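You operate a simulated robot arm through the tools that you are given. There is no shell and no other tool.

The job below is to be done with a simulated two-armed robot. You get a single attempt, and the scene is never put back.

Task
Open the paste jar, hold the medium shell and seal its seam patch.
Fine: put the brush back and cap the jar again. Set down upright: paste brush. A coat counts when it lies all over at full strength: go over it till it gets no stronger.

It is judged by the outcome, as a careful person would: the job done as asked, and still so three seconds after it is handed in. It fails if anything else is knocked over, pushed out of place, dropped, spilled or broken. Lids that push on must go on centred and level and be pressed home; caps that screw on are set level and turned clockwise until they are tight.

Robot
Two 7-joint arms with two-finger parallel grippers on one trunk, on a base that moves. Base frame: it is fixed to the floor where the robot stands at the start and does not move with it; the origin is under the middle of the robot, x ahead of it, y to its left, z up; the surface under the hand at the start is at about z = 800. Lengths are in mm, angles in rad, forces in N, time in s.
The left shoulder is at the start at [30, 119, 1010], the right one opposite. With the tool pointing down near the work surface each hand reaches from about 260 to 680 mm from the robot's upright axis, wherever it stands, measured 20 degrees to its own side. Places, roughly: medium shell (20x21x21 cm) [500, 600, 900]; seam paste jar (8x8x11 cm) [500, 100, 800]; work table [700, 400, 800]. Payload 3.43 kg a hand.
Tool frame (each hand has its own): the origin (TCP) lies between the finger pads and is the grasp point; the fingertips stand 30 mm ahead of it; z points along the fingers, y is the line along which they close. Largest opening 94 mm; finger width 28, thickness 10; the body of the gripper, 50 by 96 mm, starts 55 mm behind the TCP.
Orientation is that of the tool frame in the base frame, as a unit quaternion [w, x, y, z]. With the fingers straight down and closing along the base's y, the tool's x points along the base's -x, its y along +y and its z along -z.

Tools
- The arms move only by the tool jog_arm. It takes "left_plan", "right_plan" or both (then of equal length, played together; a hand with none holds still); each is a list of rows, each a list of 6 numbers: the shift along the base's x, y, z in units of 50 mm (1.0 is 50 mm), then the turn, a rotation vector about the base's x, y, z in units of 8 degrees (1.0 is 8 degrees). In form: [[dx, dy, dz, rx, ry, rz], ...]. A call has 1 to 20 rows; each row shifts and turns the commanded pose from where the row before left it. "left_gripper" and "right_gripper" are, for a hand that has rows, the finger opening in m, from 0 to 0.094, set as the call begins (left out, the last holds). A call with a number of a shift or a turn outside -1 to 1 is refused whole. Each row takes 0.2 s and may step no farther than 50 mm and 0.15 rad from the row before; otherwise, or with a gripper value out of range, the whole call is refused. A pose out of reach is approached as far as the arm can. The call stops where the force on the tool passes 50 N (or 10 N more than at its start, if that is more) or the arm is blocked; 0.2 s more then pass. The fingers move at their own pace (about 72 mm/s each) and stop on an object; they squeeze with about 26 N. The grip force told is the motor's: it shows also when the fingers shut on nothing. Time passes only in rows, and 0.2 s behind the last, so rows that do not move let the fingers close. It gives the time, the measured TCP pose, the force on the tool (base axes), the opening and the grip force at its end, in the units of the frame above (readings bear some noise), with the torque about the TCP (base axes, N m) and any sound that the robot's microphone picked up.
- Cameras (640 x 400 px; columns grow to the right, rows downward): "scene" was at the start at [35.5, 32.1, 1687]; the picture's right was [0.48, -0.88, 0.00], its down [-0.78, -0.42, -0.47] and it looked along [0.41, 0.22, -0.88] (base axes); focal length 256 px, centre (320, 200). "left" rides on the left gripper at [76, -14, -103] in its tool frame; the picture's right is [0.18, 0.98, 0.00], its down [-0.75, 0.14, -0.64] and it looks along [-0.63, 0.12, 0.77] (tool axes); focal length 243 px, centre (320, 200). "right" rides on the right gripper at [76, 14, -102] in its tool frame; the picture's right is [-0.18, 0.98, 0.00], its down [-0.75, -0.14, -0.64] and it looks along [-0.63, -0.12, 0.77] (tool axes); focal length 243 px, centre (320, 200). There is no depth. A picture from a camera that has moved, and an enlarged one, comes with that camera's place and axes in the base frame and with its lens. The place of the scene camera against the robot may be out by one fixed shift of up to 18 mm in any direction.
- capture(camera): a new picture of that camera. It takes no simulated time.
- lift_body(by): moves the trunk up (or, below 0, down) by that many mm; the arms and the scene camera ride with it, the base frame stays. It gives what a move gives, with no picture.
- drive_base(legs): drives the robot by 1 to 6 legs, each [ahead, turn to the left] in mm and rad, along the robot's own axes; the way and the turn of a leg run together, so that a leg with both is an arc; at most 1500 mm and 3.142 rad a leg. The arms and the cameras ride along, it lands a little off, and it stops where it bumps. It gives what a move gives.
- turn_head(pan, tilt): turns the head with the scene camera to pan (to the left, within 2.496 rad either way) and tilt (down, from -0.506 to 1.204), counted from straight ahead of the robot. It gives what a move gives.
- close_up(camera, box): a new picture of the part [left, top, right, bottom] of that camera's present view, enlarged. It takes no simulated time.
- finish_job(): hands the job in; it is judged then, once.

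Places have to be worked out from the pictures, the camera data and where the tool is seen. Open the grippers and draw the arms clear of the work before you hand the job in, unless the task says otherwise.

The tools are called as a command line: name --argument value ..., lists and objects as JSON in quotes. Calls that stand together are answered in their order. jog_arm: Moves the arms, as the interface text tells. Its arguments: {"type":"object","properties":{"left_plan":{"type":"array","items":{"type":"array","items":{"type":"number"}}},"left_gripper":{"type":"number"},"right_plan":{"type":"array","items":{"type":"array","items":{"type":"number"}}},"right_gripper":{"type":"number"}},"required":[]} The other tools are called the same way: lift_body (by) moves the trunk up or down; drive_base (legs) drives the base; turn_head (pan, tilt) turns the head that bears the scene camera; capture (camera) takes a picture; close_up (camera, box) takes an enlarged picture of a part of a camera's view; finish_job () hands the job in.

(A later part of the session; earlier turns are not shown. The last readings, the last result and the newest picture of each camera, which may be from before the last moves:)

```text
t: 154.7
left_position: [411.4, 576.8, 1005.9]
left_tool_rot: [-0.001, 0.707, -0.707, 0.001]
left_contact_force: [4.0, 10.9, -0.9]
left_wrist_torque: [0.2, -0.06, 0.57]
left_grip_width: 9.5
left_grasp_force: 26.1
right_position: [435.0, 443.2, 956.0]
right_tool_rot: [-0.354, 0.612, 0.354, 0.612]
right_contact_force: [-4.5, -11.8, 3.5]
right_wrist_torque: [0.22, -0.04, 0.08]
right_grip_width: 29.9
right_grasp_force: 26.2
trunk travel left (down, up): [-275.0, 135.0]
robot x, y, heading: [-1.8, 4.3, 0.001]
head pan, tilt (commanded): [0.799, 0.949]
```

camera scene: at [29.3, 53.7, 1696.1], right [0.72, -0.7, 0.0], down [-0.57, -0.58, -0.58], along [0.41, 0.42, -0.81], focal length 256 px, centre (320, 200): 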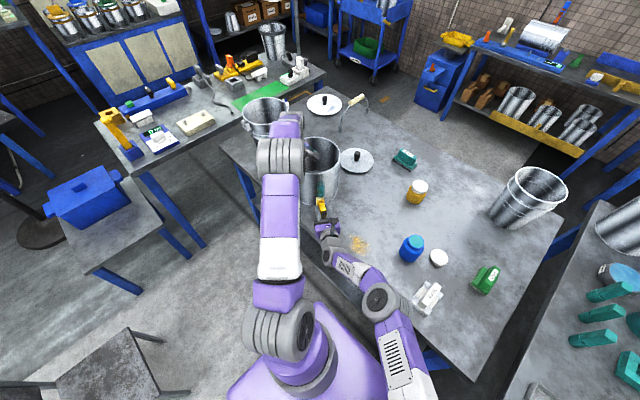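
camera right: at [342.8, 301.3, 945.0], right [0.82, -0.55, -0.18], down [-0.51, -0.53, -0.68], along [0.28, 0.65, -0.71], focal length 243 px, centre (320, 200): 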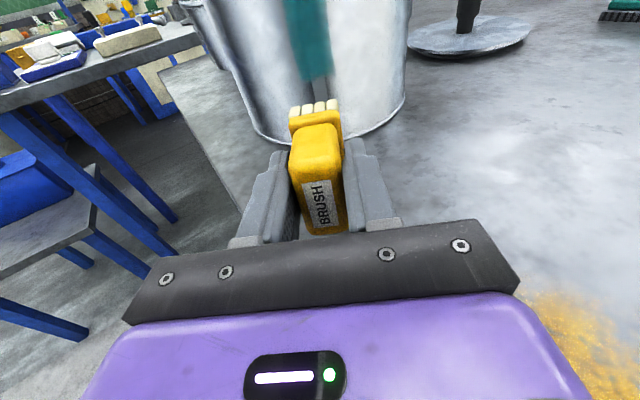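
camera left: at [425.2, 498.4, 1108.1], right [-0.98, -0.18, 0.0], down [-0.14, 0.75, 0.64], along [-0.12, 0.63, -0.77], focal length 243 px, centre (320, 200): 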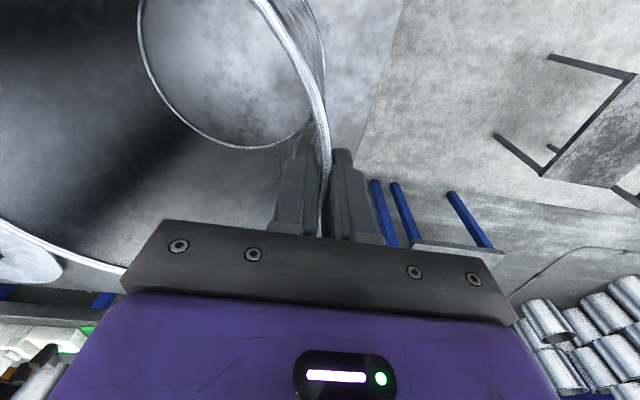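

A bit much (12 N); I ease back 1.2 mm and make short strokes over the top region between z≈935 and 976.

jog_arm --right_plan '[[-0.012, -0.021, 0, 0, 0, 0], [0, 0, 0.15, 0, 0, 0], [0, 0, 0.15, 0, 0, 0], [0, 0, 0.1, 0, 0, 0], [0, 0, -0.15, 0, 0, 0], [0, 0, -0.15, 0, 0, 0], [0, 0, -0.15, 0, 0, 0], [0, 0, -0.15, 0, 0, 0], [0, 0, -0.15, 0, 0, 0], [0, 0, 0.15, 0, 0, 0], [0, 0, 0.15, 0, 0, 0], [0, 0, 0.15, 0, 0, 0], [0, 0, 0.15, 0, 0, 0], [0, 0, 0.15, 0, 0, 0], [0, 0, -0.15, 0, 0, 0], [0, 0, -0.15, 0, 0, 0], [0, 0, -0.15, 0, 0, 0], [0, 0, -0.15, 0, 0, 0], [0, 0, -0.15, 0, 0, 0]]'

jog_arm --right_plan '[[0, 0, 0.15, 0, 0, 0], [0, 0, 0.15, 0, 0, 0], [0, 0, 0.15, 0, 0, 0], [0, 0, 0.15, 0, 0, 0], [0, 0, 0.15, 0, 0, 0], [0, 0, -0.2, 0, 0, 0], [0, 0, -0.2, 0, 0, 0], [0, 0, -0.2, 0, 0, 0], [0, 0, -0.2, 0, 0, 0], [0, 0, -0.2, 0, 0, 0], [0, 0, -0.2, 0, 0, 0], [0, 0, -0.2, 0, 0, 0], [0, 0, -0.2, 0, 0, 0], [0, 0, -0.2, 0, 0, 0], [0, 0, -0.2, 0, 0, 0]]'

close_up --camera "scene" --box '[310, 160, 340, 200]'

close_up --camera "right" --box '[240, 0, 380, 130]'

```text
t: 158.7
left_position: [409.2, 575.9, 1006.0]
left_tool_rot: [0.001, 0.707, -0.707, 0.0]
left_contact_force: [1.3, 7.6, 0.4]
left_wrist_torque: [0.29, 0.09, 0.41]
left_grip_width: 9.4
left_grasp_force: 25.7
right_position: [434.3, 443.6, 937.1]
right_tool_rot: [-0.354, 0.612, 0.354, 0.612]
right_contact_force: [-2.2, -3.8, 0.5]
right_wrist_torque: [0.1, -0.02, 0.06]
right_grip_width: 30.0
right_grasp_force: 26.3
trunk travel left (down, up): [-275.0, 135.0]
robot x, y, heading: [3.9, -3.8, 0.004]
head pan, tilt (commanded): [0.799, 0.949]
```

```text
t: 161.9
left_position: [410.1, 575.4, 1003.8]
left_tool_rot: [0.0, 0.707, -0.707, 0.0]
left_contact_force: [-0.6, 1.6, 2.1]
left_wrist_torque: [-0.26, -0.1, 0.18]
left_grip_width: 9.7
left_grasp_force: 26.1
right_position: [433.2, 443.4, 877.3]
right_tool_rot: [-0.355, 0.612, 0.355, 0.611]
right_contact_force: [-0.3, 1.0, -2.0]
right_wrist_torque: [-0.04, 0.02, 0.01]
right_grip_width: 29.9
right_grasp_force: 25.9
trunk travel left (down, up): [-275.0, 135.0]
robot x, y, heading: [1.6, -1.0, -0.001]
head pan, tilt (commanded): [0.799, 0.949]
```

```text
10.00 times, centred on (325, 180) of scene
camera zoom: at [29.4, 53.7, 1696.1], right [0.72, -0.7, 0.0], down [-0.57, -0.58, -0.58], along [0.41, 0.42, -0.81], focal length 2559 px, centre (270, 400)
```

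zoom: 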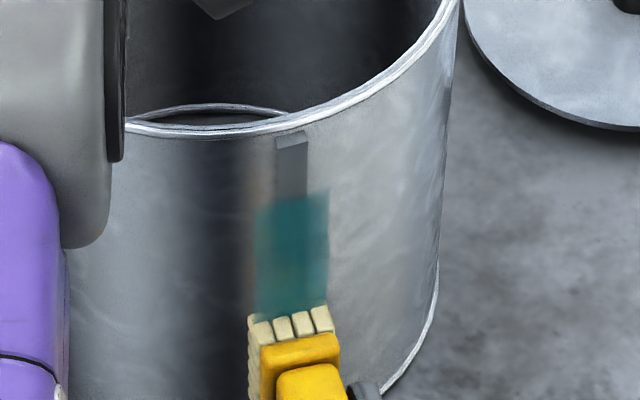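

```text
3.08 times, centred on (310, 65) of right
camera zoom: at [393.4, 346.7, 953.0], right [0.85, -0.49, -0.19], down [-0.44, -0.49, -0.75], along [0.28, 0.72, -0.63], focal length 746 px, centre (351, 615)
```

zoom: 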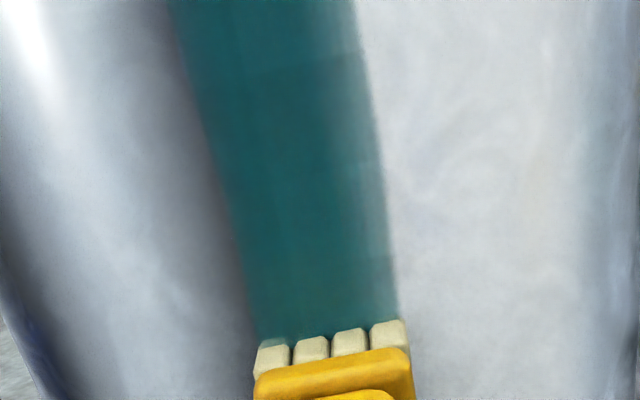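

The top is stronger now; near the bottom contact was lost. I press in ~1.5 mm and make short strokes over the bottom region.

jog_arm --right_plan '[[0.015, 0.026, 0, 0, 0, 0], [0.01, 0.0174, 0, 0, 0, 0]]'

jog_arm --right_plan '[[0.01, 0.0174, 0, 0, 0, 0]]'

```text
t: 162.5
left_position: [408.9, 576.0, 1005.8]
left_tool_rot: [-0.001, 0.708, -0.706, 0.0]
left_contact_force: [3.3, 6.5, -0.1]
left_wrist_torque: [0.29, 0.09, 0.5]
left_grip_width: 9.5
left_grasp_force: 25.2
right_position: [433.6, 445.7, 876.4]
right_tool_rot: [-0.355, 0.612, 0.355, 0.611]
right_contact_force: [-4.2, -8.2, -0.4]
right_wrist_torque: [0.14, -0.05, 0.09]
right_grip_width: 29.6
right_grasp_force: 26.3
trunk travel left (down, up): [-275.0, 135.0]
robot x, y, heading: [-2.4, 3.4, -0.001]
head pan, tilt (commanded): [0.799, 0.949]
```

```text
t: 162.9
left_position: [410.2, 577.3, 1006.3]
left_tool_rot: [0.0, 0.708, -0.706, 0.0]
left_contact_force: [2.6, 9.0, -0.2]
left_wrist_torque: [0.58, 0.16, 0.58]
left_grip_width: 9.8
left_grasp_force: 26.4
right_position: [434.3, 445.7, 875.2]
right_tool_rot: [-0.354, 0.613, 0.354, 0.611]
right_contact_force: [-4.4, -9.4, -1.3]
right_wrist_torque: [0.18, -0.05, 0.12]
right_grip_width: 30.0
right_grasp_force: 25.7
trunk travel left (down, up): [-275.0, 135.0]
robot x, y, heading: [3.3, 1.9, -0.004]
head pan, tilt (commanded): [0.799, 0.949]
```

jog_arm --right_plan '[[-0.006, -0.01, -0.15, 0, 0, 0], [0, 0, -0.15, 0, 0, 0], [0, 0, 0.2, 0, 0, 0], [0, 0, 0.2, 0, 0, 0], [0, 0, 0.2, 0, 0, 0], [0, 0, 0.2, 0, 0, 0], [0, 0, -0.2, 0, 0, 0], [0, 0, -0.2, 0, 0, 0], [0, 0, -0.2, 0, 0, 0], [0, 0, -0.2, 0, 0, 0], [0, 0, 0.2, 0, 0, 0], [0, 0, 0.2, 0, 0, 0], [0, 0, 0.2, 0, 0, 0], [0, 0, 0.2, 0, 0, 0], [0, 0, -0.2, 0, 0, 0], [0, 0, -0.2, 0, 0, 0], [0, 0, -0.2, 0, 0, 0], [0, 0, -0.2, 0, 0, 0]]'

close_up --camera "right" --box '[240, 0, 380, 130]'

jog_arm --right_plan '[[0, 0, 0.2, 0, 0, 0], [0, 0, 0.2, 0, 0, 0], [0, 0, 0.2, 0, 0, 0], [0, 0, 0.2, 0, 0, 0], [0, 0, 0.2, 0, 0, 0], [0, 0, 0.2, 0, 0, 0], [0, 0, 0.2, 0, 0, 0], [0, 0, 0.2, 0, 0, 0], [0, 0, 0.2, 0, 0, 0], [0, 0, 0.2, 0, 0, 0], [0, 0, 0.2, 0, 0, 0]]'

jog_arm --right_plan '[[0, 0, -0.2, 0, 0, 0], [0, 0, -0.2, 0, 0, 0], [0, 0, -0.2, 0, 0, 0], [0, 0, -0.2, 0, 0, 0], [0, 0, -0.2, 0, 0, 0], [0, 0, -0.2, 0, 0, 0], [0, 0, -0.2, 0, 0, 0], [0, 0, -0.2, 0, 0, 0], [0, 0, -0.2, 0, 0, 0], [0, 0, -0.2, 0, 0, 0], [0, 0, -0.2, 0, 0, 0]]'

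close_up --camera "right" --box '[240, 0, 380, 130]'

close_up --camera "scene" --box '[310, 160, 340, 200]'

```text
t: 166.7
left_position: [410.0, 575.2, 1005.4]
left_tool_rot: [0.0, 0.707, -0.707, -0.001]
left_contact_force: [0.6, 3.1, 5.6]
left_wrist_torque: [-0.13, -0.15, 0.17]
left_grip_width: 9.7
left_grasp_force: 26.3
right_position: [435.4, 445.2, 860.7]
right_tool_rot: [-0.354, 0.612, 0.354, 0.612]
right_contact_force: [-1.2, 0.3, -0.3]
right_wrist_torque: [-0.01, -0.02, -0.01]
right_grip_width: 29.7
right_grasp_force: 26.1
trunk travel left (down, up): [-275.0, 135.0]
robot x, y, heading: [-1.2, 1.0, 0.002]
head pan, tilt (commanded): [0.799, 0.949]
```

```text
3.08 times, centred on (310, 65) of right
camera zoom: at [395.8, 349.4, 938.4], right [0.85, -0.49, -0.18], down [-0.44, -0.49, -0.75], along [0.28, 0.72, -0.63], focal length 746 px, centre (351, 615)
```

zoom: 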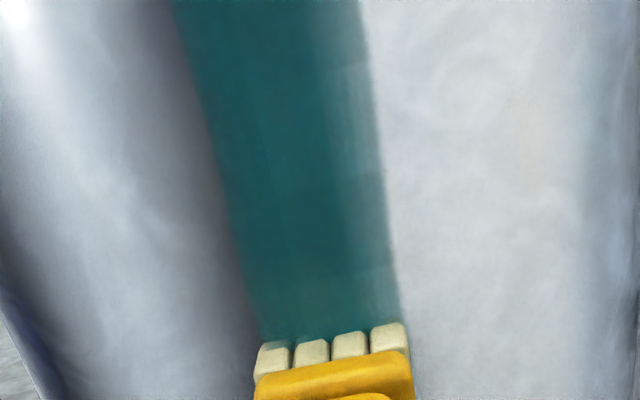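

```text
t: 169.1
left_position: [410.8, 575.2, 1005.5]
left_tool_rot: [0.001, -0.707, 0.707, 0.0]
left_contact_force: [2.7, 7.2, 4.6]
left_wrist_torque: [-0.08, 0.05, 0.52]
left_grip_width: 9.8
left_grasp_force: 26.1
right_position: [435.5, 445.4, 973.1]
right_tool_rot: [-0.354, 0.613, 0.353, 0.612]
right_contact_force: [-2.3, -5.0, -2.4]
right_wrist_torque: [0.03, -0.02, 0.09]
right_grip_width: 30.0
right_grasp_force: 26.0
trunk travel left (down, up): [-275.0, 135.0]
robot x, y, heading: [-0.7, 0.7, -0.003]
head pan, tilt (commanded): [0.799, 0.949]
```

```text
t: 171.5
left_position: [409.9, 574.7, 1005.3]
left_tool_rot: [0.0, -0.707, 0.707, 0.0]
left_contact_force: [2.7, 3.6, 2.9]
left_wrist_torque: [-0.05, 0.0, 0.39]
left_grip_width: 9.5
left_grasp_force: 26.1
right_position: [435.1, 445.8, 860.9]
right_tool_rot: [-0.354, 0.613, 0.354, 0.611]
right_contact_force: [-2.5, -4.4, -1.3]
right_wrist_torque: [-0.01, -0.05, 0.1]
right_grip_width: 30.2
right_grasp_force: 26.6
trunk travel left (down, up): [-275.0, 135.0]
robot x, y, heading: [0.6, 2.5, 0.001]
head pan, tilt (commanded): [0.799, 0.949]
```

```text
3.08 times, centred on (310, 65) of right
camera zoom: at [395.4, 349.2, 937.2], right [0.85, -0.49, -0.19], down [-0.44, -0.49, -0.75], along [0.28, 0.72, -0.63], focal length 746 px, centre (351, 615)
```

zoom: 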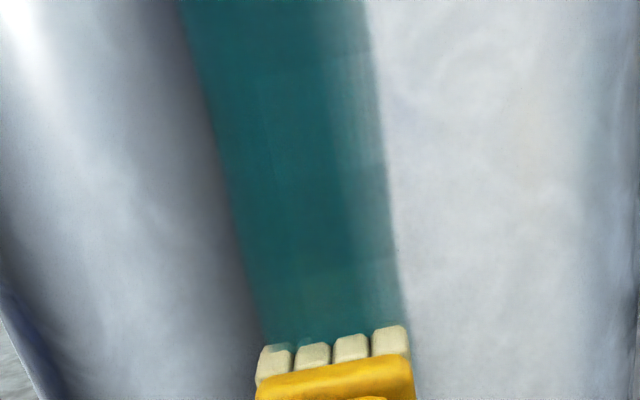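

```text
10.00 times, centred on (325, 180) of scene
camera zoom: at [29.2, 53.7, 1696.0], right [0.72, -0.7, 0.0], down [-0.57, -0.58, -0.58], along [0.41, 0.42, -0.81], focal length 2559 px, centre (270, 400)
```

zoom: 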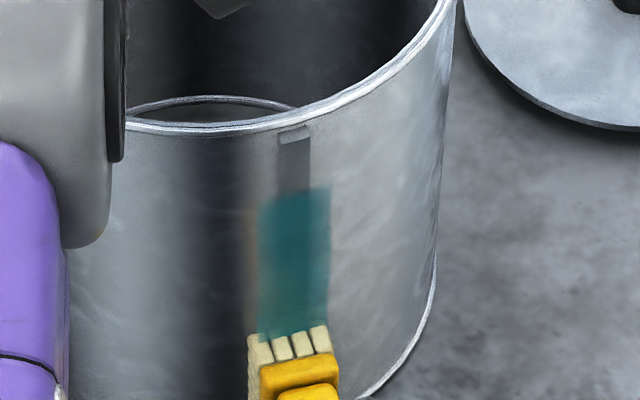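

A lighter stripe remains along the right edge. I lift off, turn another 6°, shift ~10 mm right at the tip, and work that edge more.

jog_arm --right_plan '[[-0.08, -0.139, 0, 0, 0, 0], [0.15, -0.076, 0, 0, 0, 0.375], [0.15, -0.076, 0, 0, 0, 0.375], [0, 0, 0, 0, 0, 0]]'

jog_arm --right_plan '[[0.045, 0.092, 0, 0, 0, 0], [0.018, 0.037, 0, 0, 0, 0], [0.009, 0.018, 0, 0, 0, 0]]'

close_up --camera "right" --box '[240, 0, 380, 130]'

```text
t: 172.5
left_position: [410.1, 574.8, 1005.0]
left_tool_rot: [0.0, 0.707, -0.707, 0.0]
left_contact_force: [2.5, 1.2, 2.9]
left_wrist_torque: [-0.29, -0.16, 0.19]
left_grip_width: 9.6
left_grasp_force: 26.4
right_position: [445.9, 430.6, 863.2]
right_tool_rot: [-0.385, 0.593, 0.386, 0.592]
right_contact_force: [0.3, -0.1, -0.8]
right_wrist_torque: [0.0, -0.01, 0.03]
right_grip_width: 30.0
right_grasp_force: 25.7
trunk travel left (down, up): [-275.0, 135.0]
robot x, y, heading: [1.6, -2.4, 0.0]
head pan, tilt (commanded): [0.799, 0.949]
```

```text
t: 173.3
left_position: [410.3, 574.7, 1005.6]
left_tool_rot: [0.0, 0.707, -0.707, 0.0]
left_contact_force: [1.8, 1.9, 3.8]
left_wrist_torque: [-0.35, -0.26, 0.2]
left_grip_width: 9.4
left_grasp_force: 25.9
right_position: [443.6, 433.4, 864.9]
right_tool_rot: [-0.386, 0.592, 0.386, 0.592]
right_contact_force: [0.3, 0.5, -1.5]
right_wrist_torque: [-0.04, 0.0, 0.01]
right_grip_width: 29.9
right_grasp_force: 26.2
right hand out of reach, approached as far as the arm can: row 1
trunk travel left (down, up): [-275.0, 135.0]
robot x, y, heading: [-4.4, 1.3, -0.0]
head pan, tilt (commanded): [0.799, 0.949]
```

```text
3.08 times, centred on (310, 65) of right
camera zoom: at [416.8, 333.3, 942.7], right [0.9, -0.4, -0.18], down [-0.39, -0.53, -0.75], along [0.2, 0.75, -0.63], focal length 746 px, centre (351, 615)
```

zoom: 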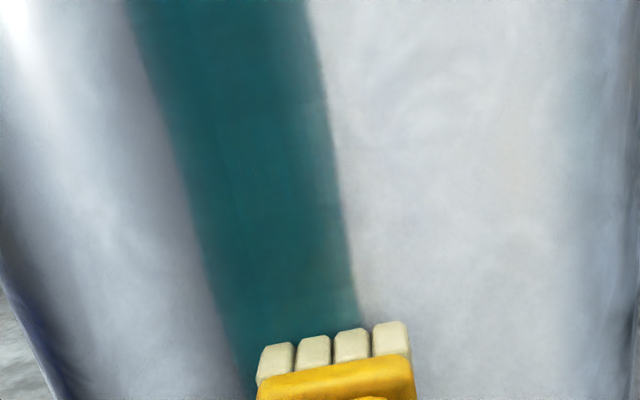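

The arm reached a limit at this heading. From this angle the coat looks even; I turn back 3° and make right-edge passes from there instead.

jog_arm --right_plan '[[-0.06, 0.03, 0.2, 0, 0, -0.375], [0, 0, 0.2, 0, 0, 0]]'

jog_arm --right_plan '[[0.028, 0.053, 0, 0, 0, 0], [0.014, 0.027, 0, 0, 0, 0]]'

jog_arm --right_plan '[[0.014, 0.027, 0, 0, 0, 0], [0.009, 0.018, 0, 0, 0, 0]]'

```text
t: 173.9
left_position: [410.4, 574.7, 1006.4]
left_tool_rot: [0.001, 0.707, -0.707, 0.0]
left_contact_force: [3.1, 0.6, 3.1]
left_wrist_torque: [-0.38, -0.21, 0.16]
left_grip_width: 9.3
left_grasp_force: 25.9
right_position: [442.1, 436.9, 883.3]
right_tool_rot: [-0.37, 0.603, 0.37, 0.602]
right_contact_force: [0.7, 0.3, -1.1]
right_wrist_torque: [0.0, -0.01, -0.02]
right_grip_width: 29.9
right_grasp_force: 25.8
trunk travel left (down, up): [-275.0, 135.0]
robot x, y, heading: [2.5, 2.5, 0.005]
head pan, tilt (commanded): [0.799, 0.949]
```

```text
t: 174.5
left_position: [409.8, 574.3, 1005.9]
left_tool_rot: [0.001, -0.707, 0.707, 0.001]
left_contact_force: [4.4, 3.8, 1.8]
left_wrist_torque: [-0.34, -0.11, 0.46]
left_grip_width: 9.5
left_grasp_force: 26.0
right_position: [445.7, 441.1, 883.2]
right_tool_rot: [-0.371, 0.602, 0.371, 0.602]
right_contact_force: [-3.0, -5.9, 0.0]
right_wrist_torque: [0.17, -0.06, 0.07]
right_grip_width: 29.6
right_grasp_force: 26.2
trunk travel left (down, up): [-275.0, 135.0]
robot x, y, heading: [-2.0, 1.7, -0.003]
head pan, tilt (commanded): [0.799, 0.949]
```

```text
t: 175.1
left_position: [410.8, 576.3, 1004.9]
left_tool_rot: [-0.001, 0.708, -0.706, -0.001]
left_contact_force: [2.8, 9.2, 0.7]
left_wrist_torque: [0.47, 0.19, 0.71]
left_grip_width: 10.0
left_grasp_force: 26.4
right_position: [446.5, 443.8, 882.7]
right_tool_rot: [-0.369, 0.604, 0.369, 0.602]
right_contact_force: [-4.2, -8.6, -1.4]
right_wrist_torque: [0.07, -0.04, 0.12]
right_grip_width: 29.6
right_grasp_force: 26.5
trunk travel left (down, up): [-275.0, 135.0]
robot x, y, heading: [0.9, -0.2, -0.001]
head pan, tilt (commanded): [0.799, 0.949]
```

Contact again (9 N); two full up-and-down passes on the right side.

jog_arm --right_plan '[[-0.004, -0.008, 0.2, 0, 0, 0], [0, 0, 0.2, 0, 0, 0], [0, 0, 0.2, 0, 0, 0], [0, 0, 0.2, 0, 0, 0], [0, 0, 0.2, 0, 0, 0], [0, 0, 0.2, 0, 0, 0], [0, 0, 0.2, 0, 0, 0], [0, 0, 0.2, 0, 0, 0], [0, 0, 0.16, 0, 0, 0], [0, 0, -0.2, 0, 0, 0], [0, 0, -0.2, 0, 0, 0], [0, 0, -0.2, 0, 0, 0], [0, 0, -0.2, 0, 0, 0], [0, 0, -0.2, 0, 0, 0], [0, 0, -0.2, 0, 0, 0], [0, 0, -0.2, 0, 0, 0], [0, 0, -0.2, 0, 0, 0], [0, 0, -0.2, 0, 0, 0], [0, 0, -0.2, 0, 0, 0]]'

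jog_arm --right_plan '[[0, 0, 0.2, 0, 0, 0], [0, 0, 0.2, 0, 0, 0], [0, 0, 0.2, 0, 0, 0], [0, 0, 0.2, 0, 0, 0], [0, 0, 0.2, 0, 0, 0], [0, 0, 0.2, 0, 0, 0], [0, 0, 0.2, 0, 0, 0], [0, 0, 0.2, 0, 0, 0], [0, 0, 0.2, 0, 0, 0], [0, 0, -0.2, 0, 0, 0], [0, 0, -0.2, 0, 0, 0], [0, 0, -0.2, 0, 0, 0], [0, 0, -0.2, 0, 0, 0], [0, 0, -0.2, 0, 0, 0], [0, 0, -0.2, 0, 0, 0], [0, 0, -0.2, 0, 0, 0], [0, 0, -0.2, 0, 0, 0], [0, 0, -0.2, 0, 0, 0]]'

close_up --camera "right" --box '[240, 0, 380, 130]'

close_up --camera "scene" --box '[310, 160, 340, 200]'

```text
t: 179.1
left_position: [409.6, 575.0, 1005.2]
left_tool_rot: [0.0, -0.707, 0.707, 0.0]
left_contact_force: [2.9, 6.7, -0.4]
left_wrist_torque: [0.21, 0.13, 0.52]
left_grip_width: 9.6
left_grasp_force: 25.6
right_position: [446.8, 441.5, 871.8]
right_tool_rot: [-0.37, 0.603, 0.37, 0.602]
right_contact_force: [-4.5, -7.1, -0.1]
right_wrist_torque: [0.19, -0.11, 0.2]
right_grip_width: 29.7
right_grasp_force: 26.2
trunk travel left (down, up): [-275.0, 135.0]
robot x, y, heading: [2.6, -5.3, -0.003]
head pan, tilt (commanded): [0.799, 0.949]
```

```text
t: 182.9
left_position: [411.0, 573.5, 1005.9]
left_tool_rot: [-0.001, 0.707, -0.707, 0.0]
left_contact_force: [2.3, 5.3, 0.7]
left_wrist_torque: [0.04, 0.08, 0.46]
left_grip_width: 9.6
left_grasp_force: 25.6
right_position: [446.6, 443.3, 870.8]
right_tool_rot: [-0.371, 0.603, 0.371, 0.602]
right_contact_force: [-3.5, -6.4, 0.1]
right_wrist_torque: [0.14, -0.08, 0.14]
right_grip_width: 29.8
right_grasp_force: 25.8
trunk travel left (down, up): [-275.0, 135.0]
robot x, y, heading: [2.8, -2.6, 0.001]
head pan, tilt (commanded): [0.799, 0.949]
```

```text
3.08 times, centred on (310, 65) of right
camera zoom: at [412.4, 344.6, 948.4], right [0.88, -0.44, -0.18], down [-0.42, -0.51, -0.75], along [0.24, 0.74, -0.63], focal length 746 px, centre (351, 615)
```

zoom: 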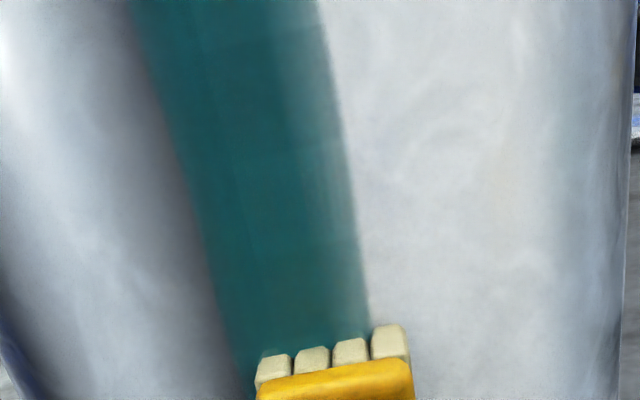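

```text
10.00 times, centred on (325, 180) of scene
camera zoom: at [29.3, 53.4, 1696.1], right [0.72, -0.7, 0.0], down [-0.57, -0.58, -0.58], along [0.41, 0.42, -0.81], focal length 2559 px, centre (270, 400)
```

zoom: 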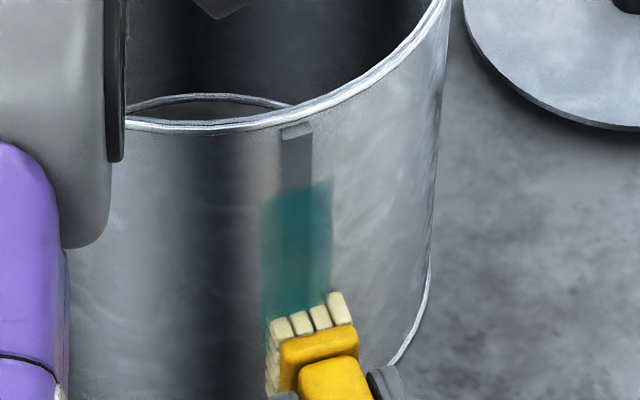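

The lighter band seems to be a reflection of the bristles that shows only when the brush is close. I retreat 60 mm and inspect both heights again.

jog_arm --right_plan '[[-0.18, -0.36, 0, 0, 0, 0], [-0.18, -0.36, 0, 0, 0, 0], [-0.18, -0.36, 0, 0, 0, 0], [0, 0, 0, 0, 0, 0]]'

close_up --camera "right" --box '[220, 0, 380, 110]'

jog_arm --right_plan '[[0, 0, 0.8, 0, 0, 0], [0, 0, 0.2, 0, 0, 0], [0, 0, 0, 0, 0, 0]]'

close_up --camera "right" --box '[220, 0, 380, 110]'

close_up --camera "scene" --box '[310, 160, 340, 200]'

```text
t: 183.9
left_position: [410.3, 575.3, 1005.7]
left_tool_rot: [-0.001, -0.707, 0.707, 0.0]
left_contact_force: [1.6, 0.4, 2.8]
left_wrist_torque: [-0.66, -0.42, 0.14]
left_grip_width: 9.4
left_grasp_force: 26.1
right_position: [419.8, 388.8, 870.9]
right_tool_rot: [-0.37, 0.603, 0.37, 0.602]
right_contact_force: [-1.5, 0.2, 0.0]
right_wrist_torque: [-0.06, 0.02, -0.01]
right_grip_width: 29.8
right_grasp_force: 25.8
trunk travel left (down, up): [-275.0, 135.0]
robot x, y, heading: [1.2, -0.1, 0.001]
head pan, tilt (commanded): [0.799, 0.949]
```

```text
3.64 times, centred on (300, 55) of right
camera zoom: at [386.2, 291.1, 948.0], right [0.88, -0.44, -0.18], down [-0.42, -0.51, -0.75], along [0.24, 0.74, -0.63], focal length 882 px, centre (393, 727)
```

zoom: 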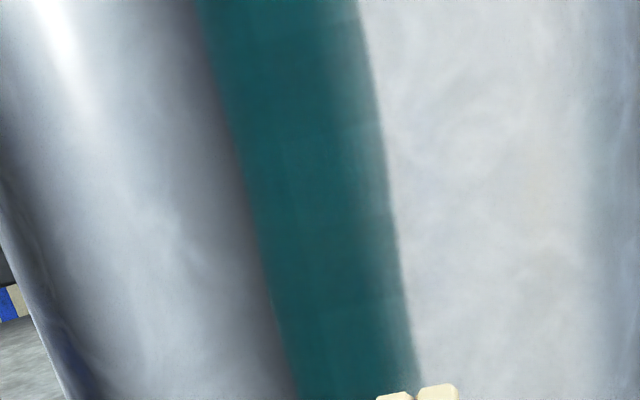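

```text
t: 184.7
left_position: [410.9, 573.9, 1005.1]
left_tool_rot: [0.0, 0.707, -0.707, 0.0]
left_contact_force: [1.0, -0.6, 1.3]
left_wrist_torque: [-0.56, -0.35, 0.22]
left_grip_width: 9.6
left_grasp_force: 25.8
right_position: [420.2, 387.3, 922.9]
right_tool_rot: [-0.371, 0.603, 0.371, 0.602]
right_contact_force: [0.7, 1.0, -1.4]
right_wrist_torque: [-0.02, -0.03, 0.0]
right_grip_width: 29.9
right_grasp_force: 25.7
trunk travel left (down, up): [-275.0, 135.0]
robot x, y, heading: [0.6, 2.2, -0.001]
head pan, tilt (commanded): [0.799, 0.949]
```

```text
3.64 times, centred on (300, 55) of right
camera zoom: at [386.6, 289.4, 998.9], right [0.88, -0.44, -0.18], down [-0.42, -0.51, -0.75], along [0.24, 0.74, -0.63], focal length 882 px, centre (393, 727)
```

zoom: 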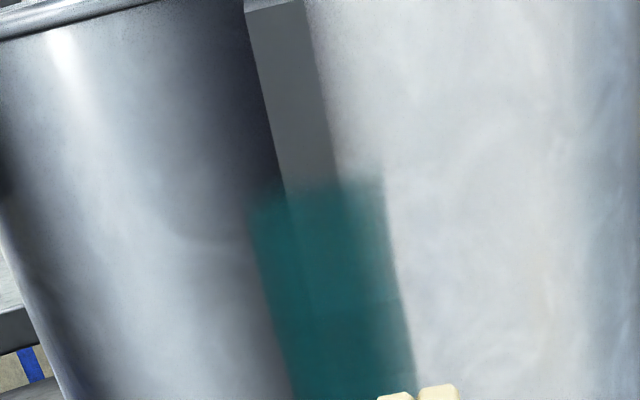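

```text
10.00 times, centred on (325, 180) of scene
camera zoom: at [29.9, 53.5, 1696.1], right [0.72, -0.7, 0.0], down [-0.57, -0.58, -0.58], along [0.41, 0.42, -0.81], focal length 2559 px, centre (270, 400)
```

zoom: 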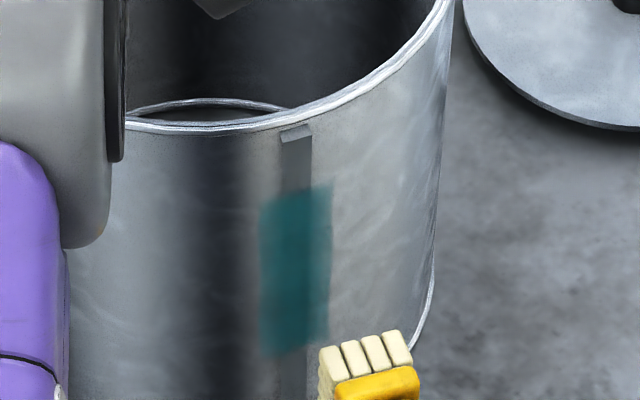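

The coat is nearly uniform; the top 15 mm and the edges may still be a bit thinner. I recentre (10 mm left), raise to z≈962 and approach for more top passes.

jog_arm --right_plan '[[-0.173, 0.088, 0.4, 0, 0, 0], [0, 0, 0.4, 0, 0, 0], [0.18, 0.357, 0, 0, 0, 0], [0.18, 0.357, 0, 0, 0, 0], [0.135, 0.268, 0, 0, 0, 0], [0, 0, 0, 0, 0, 0]]'

close_up --camera "right" --box '[240, 0, 380, 130]'

```text
t: 186.1
left_position: [410.2, 574.0, 1005.9]
left_tool_rot: [-0.001, -0.707, 0.707, 0.001]
left_contact_force: [0.5, 1.0, 0.7]
left_wrist_torque: [-0.33, -0.24, 0.17]
left_grip_width: 9.3
left_grasp_force: 25.6
right_position: [435.5, 441.9, 964.3]
right_tool_rot: [-0.369, 0.604, 0.369, 0.602]
right_contact_force: [-0.4, 0.2, -1.3]
right_wrist_torque: [0.01, -0.02, 0.05]
right_grip_width: 29.8
right_grasp_force: 26.0
trunk travel left (down, up): [-275.0, 135.0]
robot x, y, heading: [-0.1, 2.2, -0.001]
head pan, tilt (commanded): [0.799, 0.949]
```

```text
3.08 times, centred on (310, 65) of right
camera zoom: at [401.9, 343.3, 1041.1], right [0.88, -0.44, -0.18], down [-0.42, -0.51, -0.75], along [0.24, 0.74, -0.63], focal length 746 px, centre (351, 615)
```

zoom: 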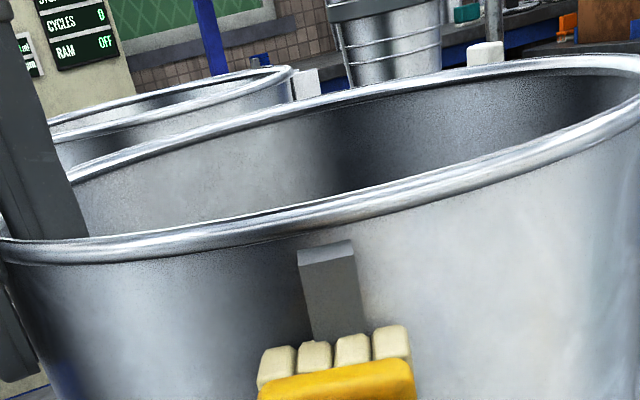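

Well centred. I close in to light contact.

jog_arm --right_plan '[[0.027, 0.0536, 0, 0, 0, 0], [0.0135, 0.027, 0, 0, 0, 0]]'

jog_arm --right_plan '[[0.009, 0.018, 0, 0, 0, 0], [0.009, 0.018, 0, 0, 0, 0]]'

```text
t: 186.7
left_position: [409.9, 576.1, 1006.3]
left_tool_rot: [-0.002, 0.708, -0.706, -0.002]
left_contact_force: [3.6, 8.3, -3.8]
left_wrist_torque: [-0.1, -0.12, 0.49]
left_grip_width: 9.6
left_grasp_force: 25.8
right_position: [438.5, 445.4, 964.0]
right_tool_rot: [-0.37, 0.602, 0.37, 0.603]
right_contact_force: [-3.7, -9.6, 0.8]
right_wrist_torque: [0.08, -0.01, 0.17]
right_grip_width: 29.9
right_grasp_force: 25.9
trunk travel left (down, up): [-275.0, 135.0]
robot x, y, heading: [1.5, -3.0, 0.0]
head pan, tilt (commanded): [0.799, 0.949]
```

```text
t: 187.3
left_position: [408.9, 576.2, 1005.8]
left_tool_rot: [-0.001, 0.707, -0.707, -0.001]
left_contact_force: [2.2, 15.1, -3.8]
left_wrist_torque: [0.2, 0.04, 0.72]
left_grip_width: 10.7
left_grasp_force: 26.1
right_position: [440.6, 447.7, 963.5]
right_tool_rot: [-0.369, 0.603, 0.37, 0.603]
right_contact_force: [-2.4, -17.2, 3.0]
right_wrist_torque: [0.14, -0.04, -0.01]
right_grip_width: 30.1
right_grasp_force: 26.1
trunk travel left (down, up): [-275.0, 135.0]
robot x, y, heading: [1.7, 0.1, 0.0]
head pan, tilt (commanded): [0.799, 0.949]
```

Too firm (17 N); I back off ~2.5 mm and make top strokes followed by one full pass.

jog_arm --right_plan '[[-0.0225, -0.0447, 0, 0, 0, 0], [0, 0, 0.12, 0, 0, 0], [0, 0, 0.12, 0, 0, 0], [0, 0, -0.15, 0, 0, 0], [0, 0, -0.15, 0, 0, 0], [0, 0, -0.15, 0, 0, 0], [0, 0, -0.15, 0, 0, 0], [0, 0, -0.15, 0, 0, 0], [0, 0, 0.15, 0, 0, 0], [0, 0, 0.15, 0, 0, 0], [0, 0, 0.15, 0, 0, 0], [0, 0, 0.15, 0, 0, 0], [0, 0, 0.15, 0, 0, 0], [0, 0, -0.15, 0, 0, 0], [0, 0, -0.15, 0, 0, 0], [0, 0, -0.15, 0, 0, 0], [0, 0, -0.15, 0, 0, 0], [0, 0, -0.15, 0, 0, 0]]'

jog_arm --right_plan '[[0, 0, 0.15, 0, 0, 0], [0, 0, 0.15, 0, 0, 0], [0, 0, 0.15, 0, 0, 0], [0, 0, 0.15, 0, 0, 0], [0, 0, 0.15, 0, 0, 0], [0, 0, -0.15, 0, 0, 0], [0, 0, -0.15, 0, 0, 0], [0, 0, -0.15, 0, 0, 0], [0, 0, -0.15, 0, 0, 0], [0, 0, -0.15, 0, 0, 0], [0, 0, 0.15, 0, 0, 0], [0, 0, 0.15, 0, 0, 0], [0, 0, 0.15, 0, 0, 0], [0, 0, 0.15, 0, 0, 0], [0, 0, 0.15, 0, 0, 0]]'

jog_arm --right_plan '[[0, 0, -0.2, 0, 0, 0], [0, 0, -0.2, 0, 0, 0], [0, 0, -0.2, 0, 0, 0], [0, 0, -0.2, 0, 0, 0], [0, 0, -0.2, 0, 0, 0], [0, 0, -0.2, 0, 0, 0], [0, 0, -0.2, 0, 0, 0], [0, 0, -0.2, 0, 0, 0], [0, 0, -0.2, 0, 0, 0], [0, 0, -0.2, 0, 0, 0], [0, 0, -0.2, 0, 0, 0]]'

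close_up --camera "scene" --box '[310, 160, 340, 200]'

```text
t: 191.1
left_position: [410.0, 575.5, 1005.3]
left_tool_rot: [0.0, -0.707, 0.707, 0.0]
left_contact_force: [0.4, 1.3, 1.8]
left_wrist_torque: [-0.15, -0.08, 0.22]
left_grip_width: 9.7
left_grasp_force: 26.0
right_position: [438.5, 446.5, 935.7]
right_tool_rot: [-0.37, 0.603, 0.371, 0.601]
right_contact_force: [-0.6, -0.9, -1.2]
right_wrist_torque: [0.03, 0.03, 0.01]
right_grip_width: 30.0
right_grasp_force: 26.5
trunk travel left (down, up): [-275.0, 135.0]
robot x, y, heading: [0.0, -1.2, 0.005]
head pan, tilt (commanded): [0.799, 0.949]
```

```text
t: 194.3
left_position: [410.4, 575.9, 1005.9]
left_tool_rot: [0.0, 0.707, -0.707, 0.0]
left_contact_force: [3.3, 9.3, 1.0]
left_wrist_torque: [-0.11, -0.14, 0.65]
left_grip_width: 10.0
left_grasp_force: 25.4
right_position: [438.4, 447.4, 973.2]
right_tool_rot: [-0.369, 0.603, 0.371, 0.602]
right_contact_force: [-4.2, -10.4, -4.5]
right_wrist_torque: [-0.35, 0.1, 0.15]
right_grip_width: 30.0
right_grasp_force: 25.7
trunk travel left (down, up): [-275.0, 135.0]
robot x, y, heading: [-0.3, 2.4, 0.004]
head pan, tilt (commanded): [0.799, 0.949]
```

```text
t: 196.7
left_position: [410.7, 575.5, 1005.6]
left_tool_rot: [-0.001, 0.707, -0.707, 0.0]
left_contact_force: [2.7, 3.5, 0.1]
left_wrist_torque: [-0.1, -0.13, 0.25]
left_grip_width: 9.7
left_grasp_force: 26.9
right_position: [438.1, 446.2, 865.1]
right_tool_rot: [-0.37, 0.604, 0.371, 0.601]
right_contact_force: [-4.4, -3.8, -1.2]
right_wrist_torque: [-0.03, -0.04, 0.17]
right_grip_width: 30.1
right_grasp_force: 26.5
trunk travel left (down, up): [-275.0, 135.0]
robot x, y, heading: [1.4, 0.7, -0.003]
head pan, tilt (commanded): [0.799, 0.949]
```

```text
10.00 times, centred on (325, 180) of scene
camera zoom: at [29.5, 53.8, 1696.1], right [0.72, -0.7, 0.0], down [-0.57, -0.58, -0.58], along [0.41, 0.42, -0.81], focal length 2559 px, centre (270, 400)
```

zoom: 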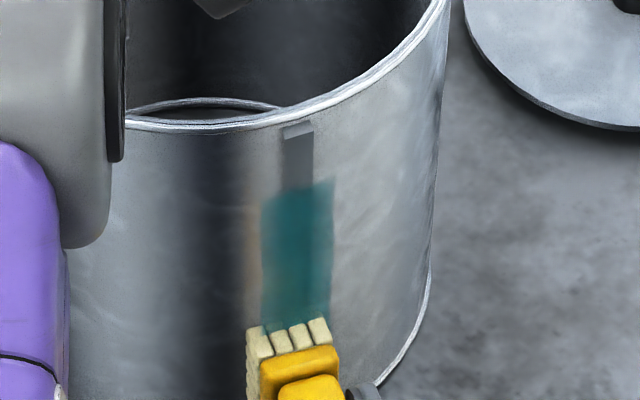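

The top looks saturated. I give the bottom region and then the left edge the same treatment: short strokes at the bottom first.

jog_arm --right_plan '[[0, 0, 0.2, 0, 0, 0], [0, 0, 0.2, 0, 0, 0], [0, 0, 0.2, 0, 0, 0], [0, 0, -0.2, 0, 0, 0], [0, 0, -0.2, 0, 0, 0], [0, 0, -0.2, 0, 0, 0], [0, 0, 0.2, 0, 0, 0], [0, 0, 0.2, 0, 0, 0], [0, 0, 0.2, 0, 0, 0], [0, 0, -0.2, 0, 0, 0], [0, 0, -0.2, 0, 0, 0], [0, 0, -0.2, 0, 0, 0], [0, 0, 0.2, 0, 0, 0], [0, 0, 0.2, 0, 0, 0], [0, 0, 0.2, 0, 0, 0]]'

jog_arm --right_plan '[[-0.054, -0.107, 0, 0, 0, 0], [-0.16, 0.08, 0, 0, 0, -0.375], [0.03, 0.055, 0, 0, 0, 0], [0.03, 0.052, 0, 0, 0, 0]]'

close_up --camera "right" --box '[240, 0, 380, 130]'

```text
t: 199.9
left_position: [410.9, 574.3, 1004.7]
left_tool_rot: [0.0, -0.707, 0.708, 0.0]
left_contact_force: [2.0, 1.5, 0.7]
left_wrist_torque: [-0.27, -0.15, 0.18]
left_grip_width: 9.7
left_grasp_force: 25.7
right_position: [438.6, 445.0, 894.9]
right_tool_rot: [-0.369, 0.604, 0.369, 0.603]
right_contact_force: [0.6, -0.7, -0.6]
right_wrist_torque: [0.0, -0.03, -0.01]
right_grip_width: 29.9
right_grasp_force: 26.1
trunk travel left (down, up): [-275.0, 135.0]
robot x, y, heading: [1.3, 0.4, -0.001]
head pan, tilt (commanded): [0.799, 0.949]
```

```text
t: 200.9
left_position: [409.9, 575.3, 1005.4]
left_tool_rot: [0.001, -0.707, 0.708, 0.001]
left_contact_force: [3.6, 7.5, -2.2]
left_wrist_torque: [0.14, -0.04, 0.44]
left_grip_width: 10.0
left_grasp_force: 25.8
right_position: [429.8, 448.6, 893.8]
right_tool_rot: [-0.355, 0.612, 0.355, 0.611]
right_contact_force: [-4.6, -8.4, 2.4]
right_wrist_torque: [0.27, -0.13, 0.16]
right_grip_width: 30.2
right_grasp_force: 26.2
trunk travel left (down, up): [-275.0, 135.0]
robot x, y, heading: [-2.1, -4.5, -0.003]
head pan, tilt (commanded): [0.799, 0.949]
```

```text
3.08 times, centred on (310, 65) of right
camera zoom: at [391.6, 353.0, 971.3], right [0.85, -0.49, -0.18], down [-0.44, -0.49, -0.75], along [0.28, 0.72, -0.63], focal length 746 px, centre (351, 615)
```

zoom: 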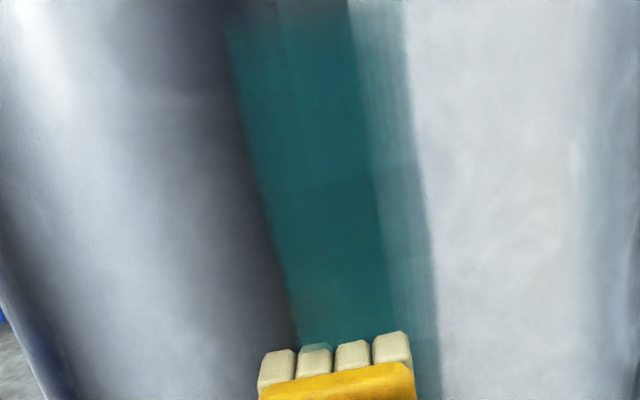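

The lighter stripe appears only when the camera views from the left, so it is a reflection; the coat itself is even. I do a final pass pair here over the left edge.

jog_arm --right_plan '[[-0.008, -0.014, 0.2, 0, 0, 0], [0, 0, 0.2, 0, 0, 0], [0, 0, 0.2, 0, 0, 0], [0, 0, 0.2, 0, 0, 0], [0, 0, 0.2, 0, 0, 0], [0, 0, 0.2, 0, 0, 0], [0, 0, 0.2, 0, 0, 0], [0, 0, 0.2, 0, 0, 0], [0, 0, -0.2, 0, 0, 0], [0, 0, -0.2, 0, 0, 0], [0, 0, -0.2, 0, 0, 0], [0, 0, -0.2, 0, 0, 0], [0, 0, -0.2, 0, 0, 0], [0, 0, -0.2, 0, 0, 0], [0, 0, -0.2, 0, 0, 0], [0, 0, -0.2, 0, 0, 0], [0, 0, -0.2, 0, 0, 0], [0, 0, -0.2, 0, 0, 0], [0, 0, -0.2, 0, 0, 0]]'

jog_arm --right_plan '[[0, 0, 0.2, 0, 0, 0], [0, 0, 0.2, 0, 0, 0], [0, 0, 0.2, 0, 0, 0], [0, 0, 0.2, 0, 0, 0], [0, 0, 0.2, 0, 0, 0], [0, 0, 0.2, 0, 0, 0], [0, 0, 0.2, 0, 0, 0], [0, 0, 0.2, 0, 0, 0], [0, 0, 0.2, 0, 0, 0], [0, 0, 0.2, 0, 0, 0], [0, 0, 0.2, 0, 0, 0], [-0.15, -0.26, 0, 0, 0, 0], [-0.2, -0.35, 0, 0, 0, 0], [-0.2, -0.35, 0, 0, 0, 0], [0, 0, -0.6, 0, 0, 0], [0, 0, 0, 0, 0, 0]]'

close_up --camera "scene" --box '[310, 160, 340, 200]'

close_up --camera "right" --box '[220, 0, 380, 110]'

```text
t: 204.9
left_position: [410.4, 575.3, 1005.6]
left_tool_rot: [0.0, 0.707, -0.707, 0.0]
left_contact_force: [2.1, 6.8, 0.3]
left_wrist_torque: [0.29, 0.08, 0.37]
left_grip_width: 10.0
left_grasp_force: 26.1
right_position: [429.5, 450.2, 862.5]
right_tool_rot: [-0.355, 0.613, 0.355, 0.61]
right_contact_force: [-3.8, -5.9, -2.8]
right_wrist_torque: [-0.01, -0.05, 0.15]
right_grip_width: 29.8
right_grasp_force: 26.3
trunk travel left (down, up): [-275.0, 135.0]
robot x, y, heading: [-2.7, -0.7, -0.005]
head pan, tilt (commanded): [0.799, 0.949]
```

```text
t: 208.3
left_position: [409.8, 574.2, 1005.6]
left_tool_rot: [0.0, -0.707, 0.707, 0.001]
left_contact_force: [-0.1, 1.2, 1.7]
left_wrist_torque: [-0.46, -0.27, 0.15]
left_grip_width: 9.5
left_grasp_force: 25.8
right_position: [399.5, 402.1, 943.9]
right_tool_rot: [-0.354, 0.612, 0.354, 0.612]
right_contact_force: [-0.8, -0.4, -1.0]
right_wrist_torque: [-0.04, 0.03, -0.02]
right_grip_width: 30.0
right_grasp_force: 26.0
trunk travel left (down, up): [-275.0, 135.0]
robot x, y, heading: [-1.6, 2.5, -0.0]
head pan, tilt (commanded): [0.799, 0.949]
```

```text
10.00 times, centred on (325, 180) of scene
camera zoom: at [29.6, 53.6, 1696.1], right [0.72, -0.7, 0.0], down [-0.57, -0.58, -0.58], along [0.41, 0.42, -0.81], focal length 2559 px, centre (270, 400)
```

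zoom: 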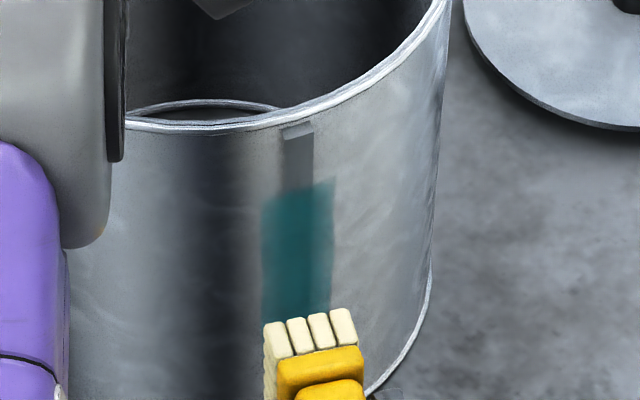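

```text
3.64 times, centred on (300, 55) of right
camera zoom: at [361.0, 304.8, 1020.0], right [0.85, -0.49, -0.18], down [-0.44, -0.49, -0.75], along [0.28, 0.72, -0.63], focal length 882 px, centre (393, 727)
```

zoom: 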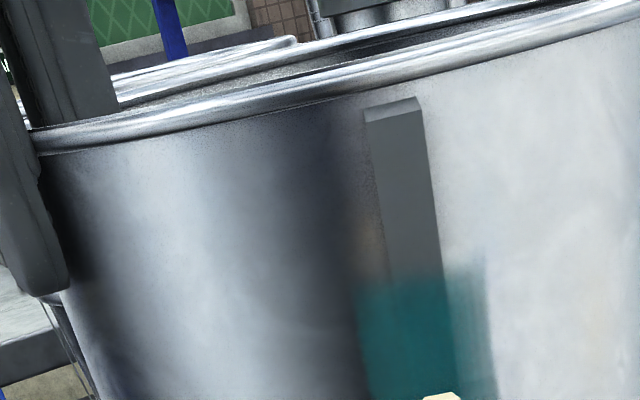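

The area right of the bar near the top looks fainter from here. I look from further right to judge whether that is real.

jog_arm --right_plan '[[0.4, -0.24, 0, 0, 0, 0.3], [0.4, -0.24, 0, 0, 0, 0.3], [0.3, -0.18, -0.2, 0, 0, 0], [0, 0, 0, 0, 0, 0]]'

capture --camera "right"

close_up --camera "right" --box '[160, 0, 320, 110]'

close_up --camera "scene" --box '[312, 165, 332, 195]'

```text
t: 209.3
left_position: [409.7, 575.5, 1005.6]
left_tool_rot: [0.0, 0.707, -0.707, 0.001]
left_contact_force: [0.5, 0.7, 0.7]
left_wrist_torque: [-0.48, -0.22, 0.15]
left_grip_width: 9.6
left_grasp_force: 26.3
right_position: [457.8, 368.3, 934.2]
right_tool_rot: [-0.379, 0.598, 0.38, 0.596]
right_contact_force: [-0.6, -0.7, -1.1]
right_wrist_torque: [-0.05, 0.0, 0.0]
right_grip_width: 29.8
right_grasp_force: 26.8
trunk travel left (down, up): [-275.0, 135.0]
robot x, y, heading: [-1.7, -2.0, -0.001]
head pan, tilt (commanded): [0.799, 0.949]
```

```text
taken
camera right: at [427.8, 268.7, 1010.9], right [0.89, -0.42, -0.18], down [-0.4, -0.52, -0.75], along [0.22, 0.74, -0.63], focal length 243 px, centre (320, 200)
```

right: 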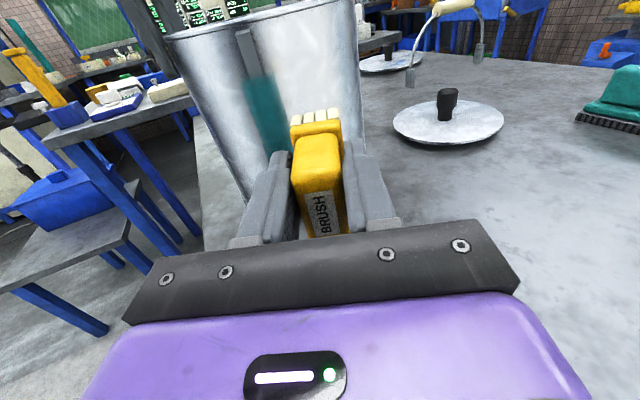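

```text
3.64 times, centred on (240, 55) of right
camera zoom: at [427.8, 268.7, 1010.9], right [0.89, -0.42, -0.18], down [-0.4, -0.52, -0.75], along [0.22, 0.74, -0.63], focal length 882 px, centre (611, 727)
```

zoom: 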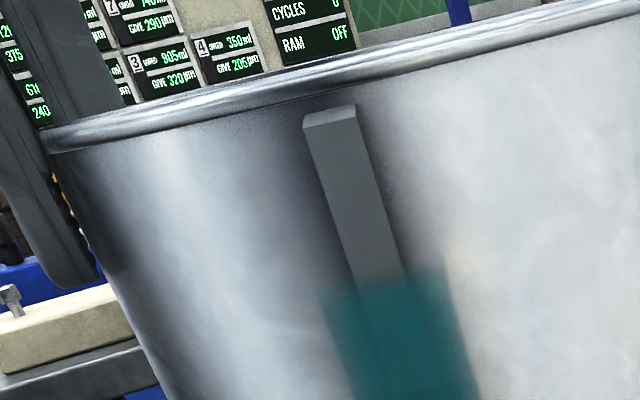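

```text
13.33 times, centred on (322, 180) of scene
camera zoom: at [29.6, 53.9, 1696.1], right [0.72, -0.7, 0.0], down [-0.57, -0.58, -0.58], along [0.41, 0.42, -0.81], focal length 3412 px, centre (293, 467)
```

zoom: 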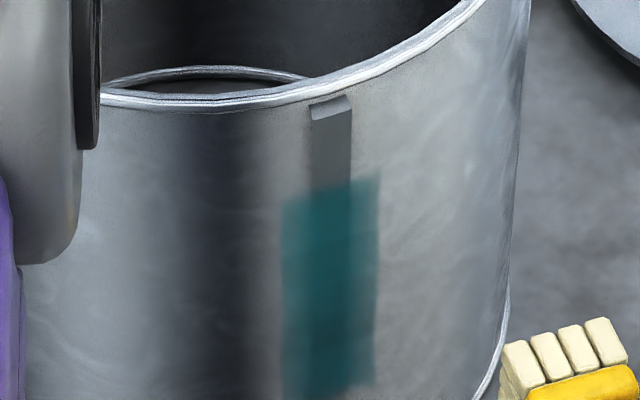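

From here the coat looks symmetric on both sides of the bar. I zoom in further to compare its upper and lower halves.

close_up --camera "scene" --box '[315, 174, 329, 192]'

close_up --camera "right" --box '[235, 60, 305, 150]'

```text
16.00 times, centred on (322, 183) of scene
camera zoom: at [29.6, 53.9, 1696.1], right [0.72, -0.7, 0.0], down [-0.57, -0.58, -0.58], along [0.41, 0.42, -0.81], focal length 4095 px, centre (288, 472)
```

zoom: 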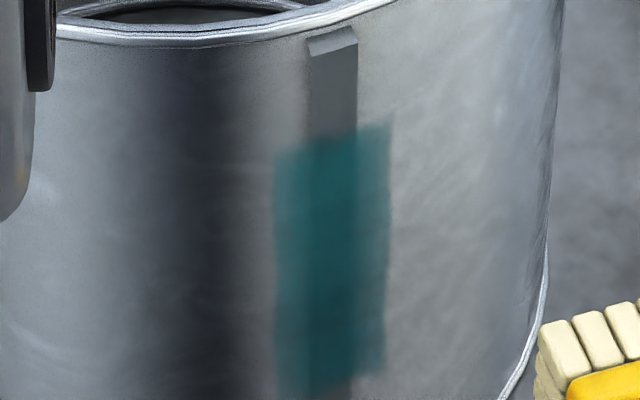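

```text
4.44 times, centred on (270, 105) of right
camera zoom: at [427.8, 268.7, 1010.9], right [0.89, -0.42, -0.18], down [-0.4, -0.52, -0.75], along [0.22, 0.74, -0.63], focal length 1078 px, centre (542, 622)
```

zoom: 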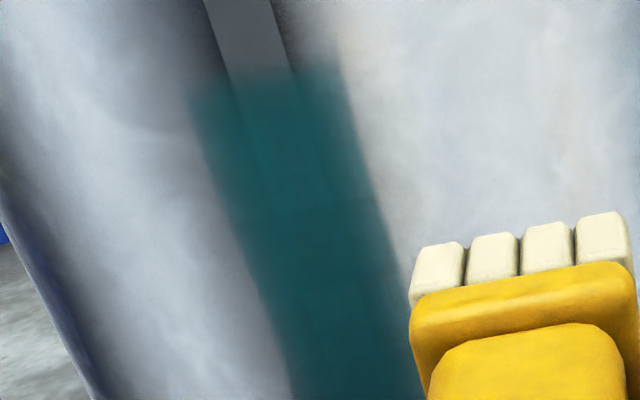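

The top ~25 mm may still be a little lighter. I go back to the centre and give the top region more firm passes.

jog_arm --right_plan '[[-0.3, 0.18, 0.2, 0, 0, 0], [-0.34, 0.207, 0.2, 0, 0, -0.3], [-0.337, 0.206, 0.24, 0, 0, -0.3], [0.25, 0.434, 0, 0, 0, 0], [0.22, 0.38, 0, 0, 0, 0], [0, 0, 0, 0, 0, 0]]'

close_up --camera "right" --box '[240, 0, 380, 130]'

```text
t: 210.7
left_position: [410.1, 574.7, 1005.8]
left_tool_rot: [0.0, -0.707, 0.707, 0.0]
left_contact_force: [-0.1, 0.8, 0.2]
left_wrist_torque: [-0.24, -0.11, 0.19]
left_grip_width: 9.7
left_grasp_force: 26.3
right_position: [433.6, 436.3, 966.3]
right_tool_rot: [-0.354, 0.613, 0.354, 0.61]
right_contact_force: [-0.3, -0.4, -1.1]
right_wrist_torque: [0.0, 0.01, 0.0]
right_grip_width: 30.1
right_grasp_force: 25.9
trunk travel left (down, up): [-275.0, 135.0]
robot x, y, heading: [3.8, -0.4, -0.004]
head pan, tilt (commanded): [0.799, 0.949]
```

```text
3.08 times, centred on (310, 65) of right
camera zoom: at [394.7, 339.5, 1043.4], right [0.85, -0.49, -0.18], down [-0.44, -0.49, -0.75], along [0.28, 0.72, -0.63], focal length 746 px, centre (351, 615)
```

zoom: 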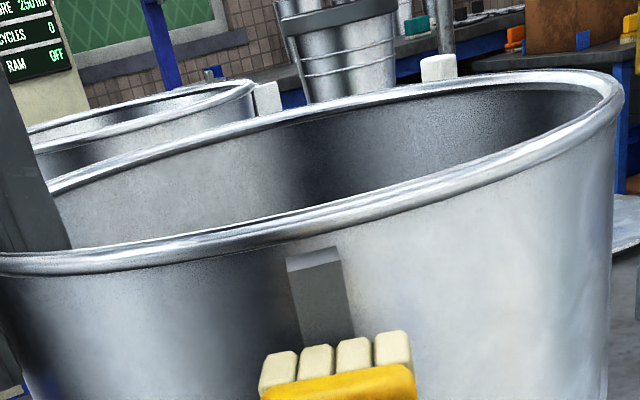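

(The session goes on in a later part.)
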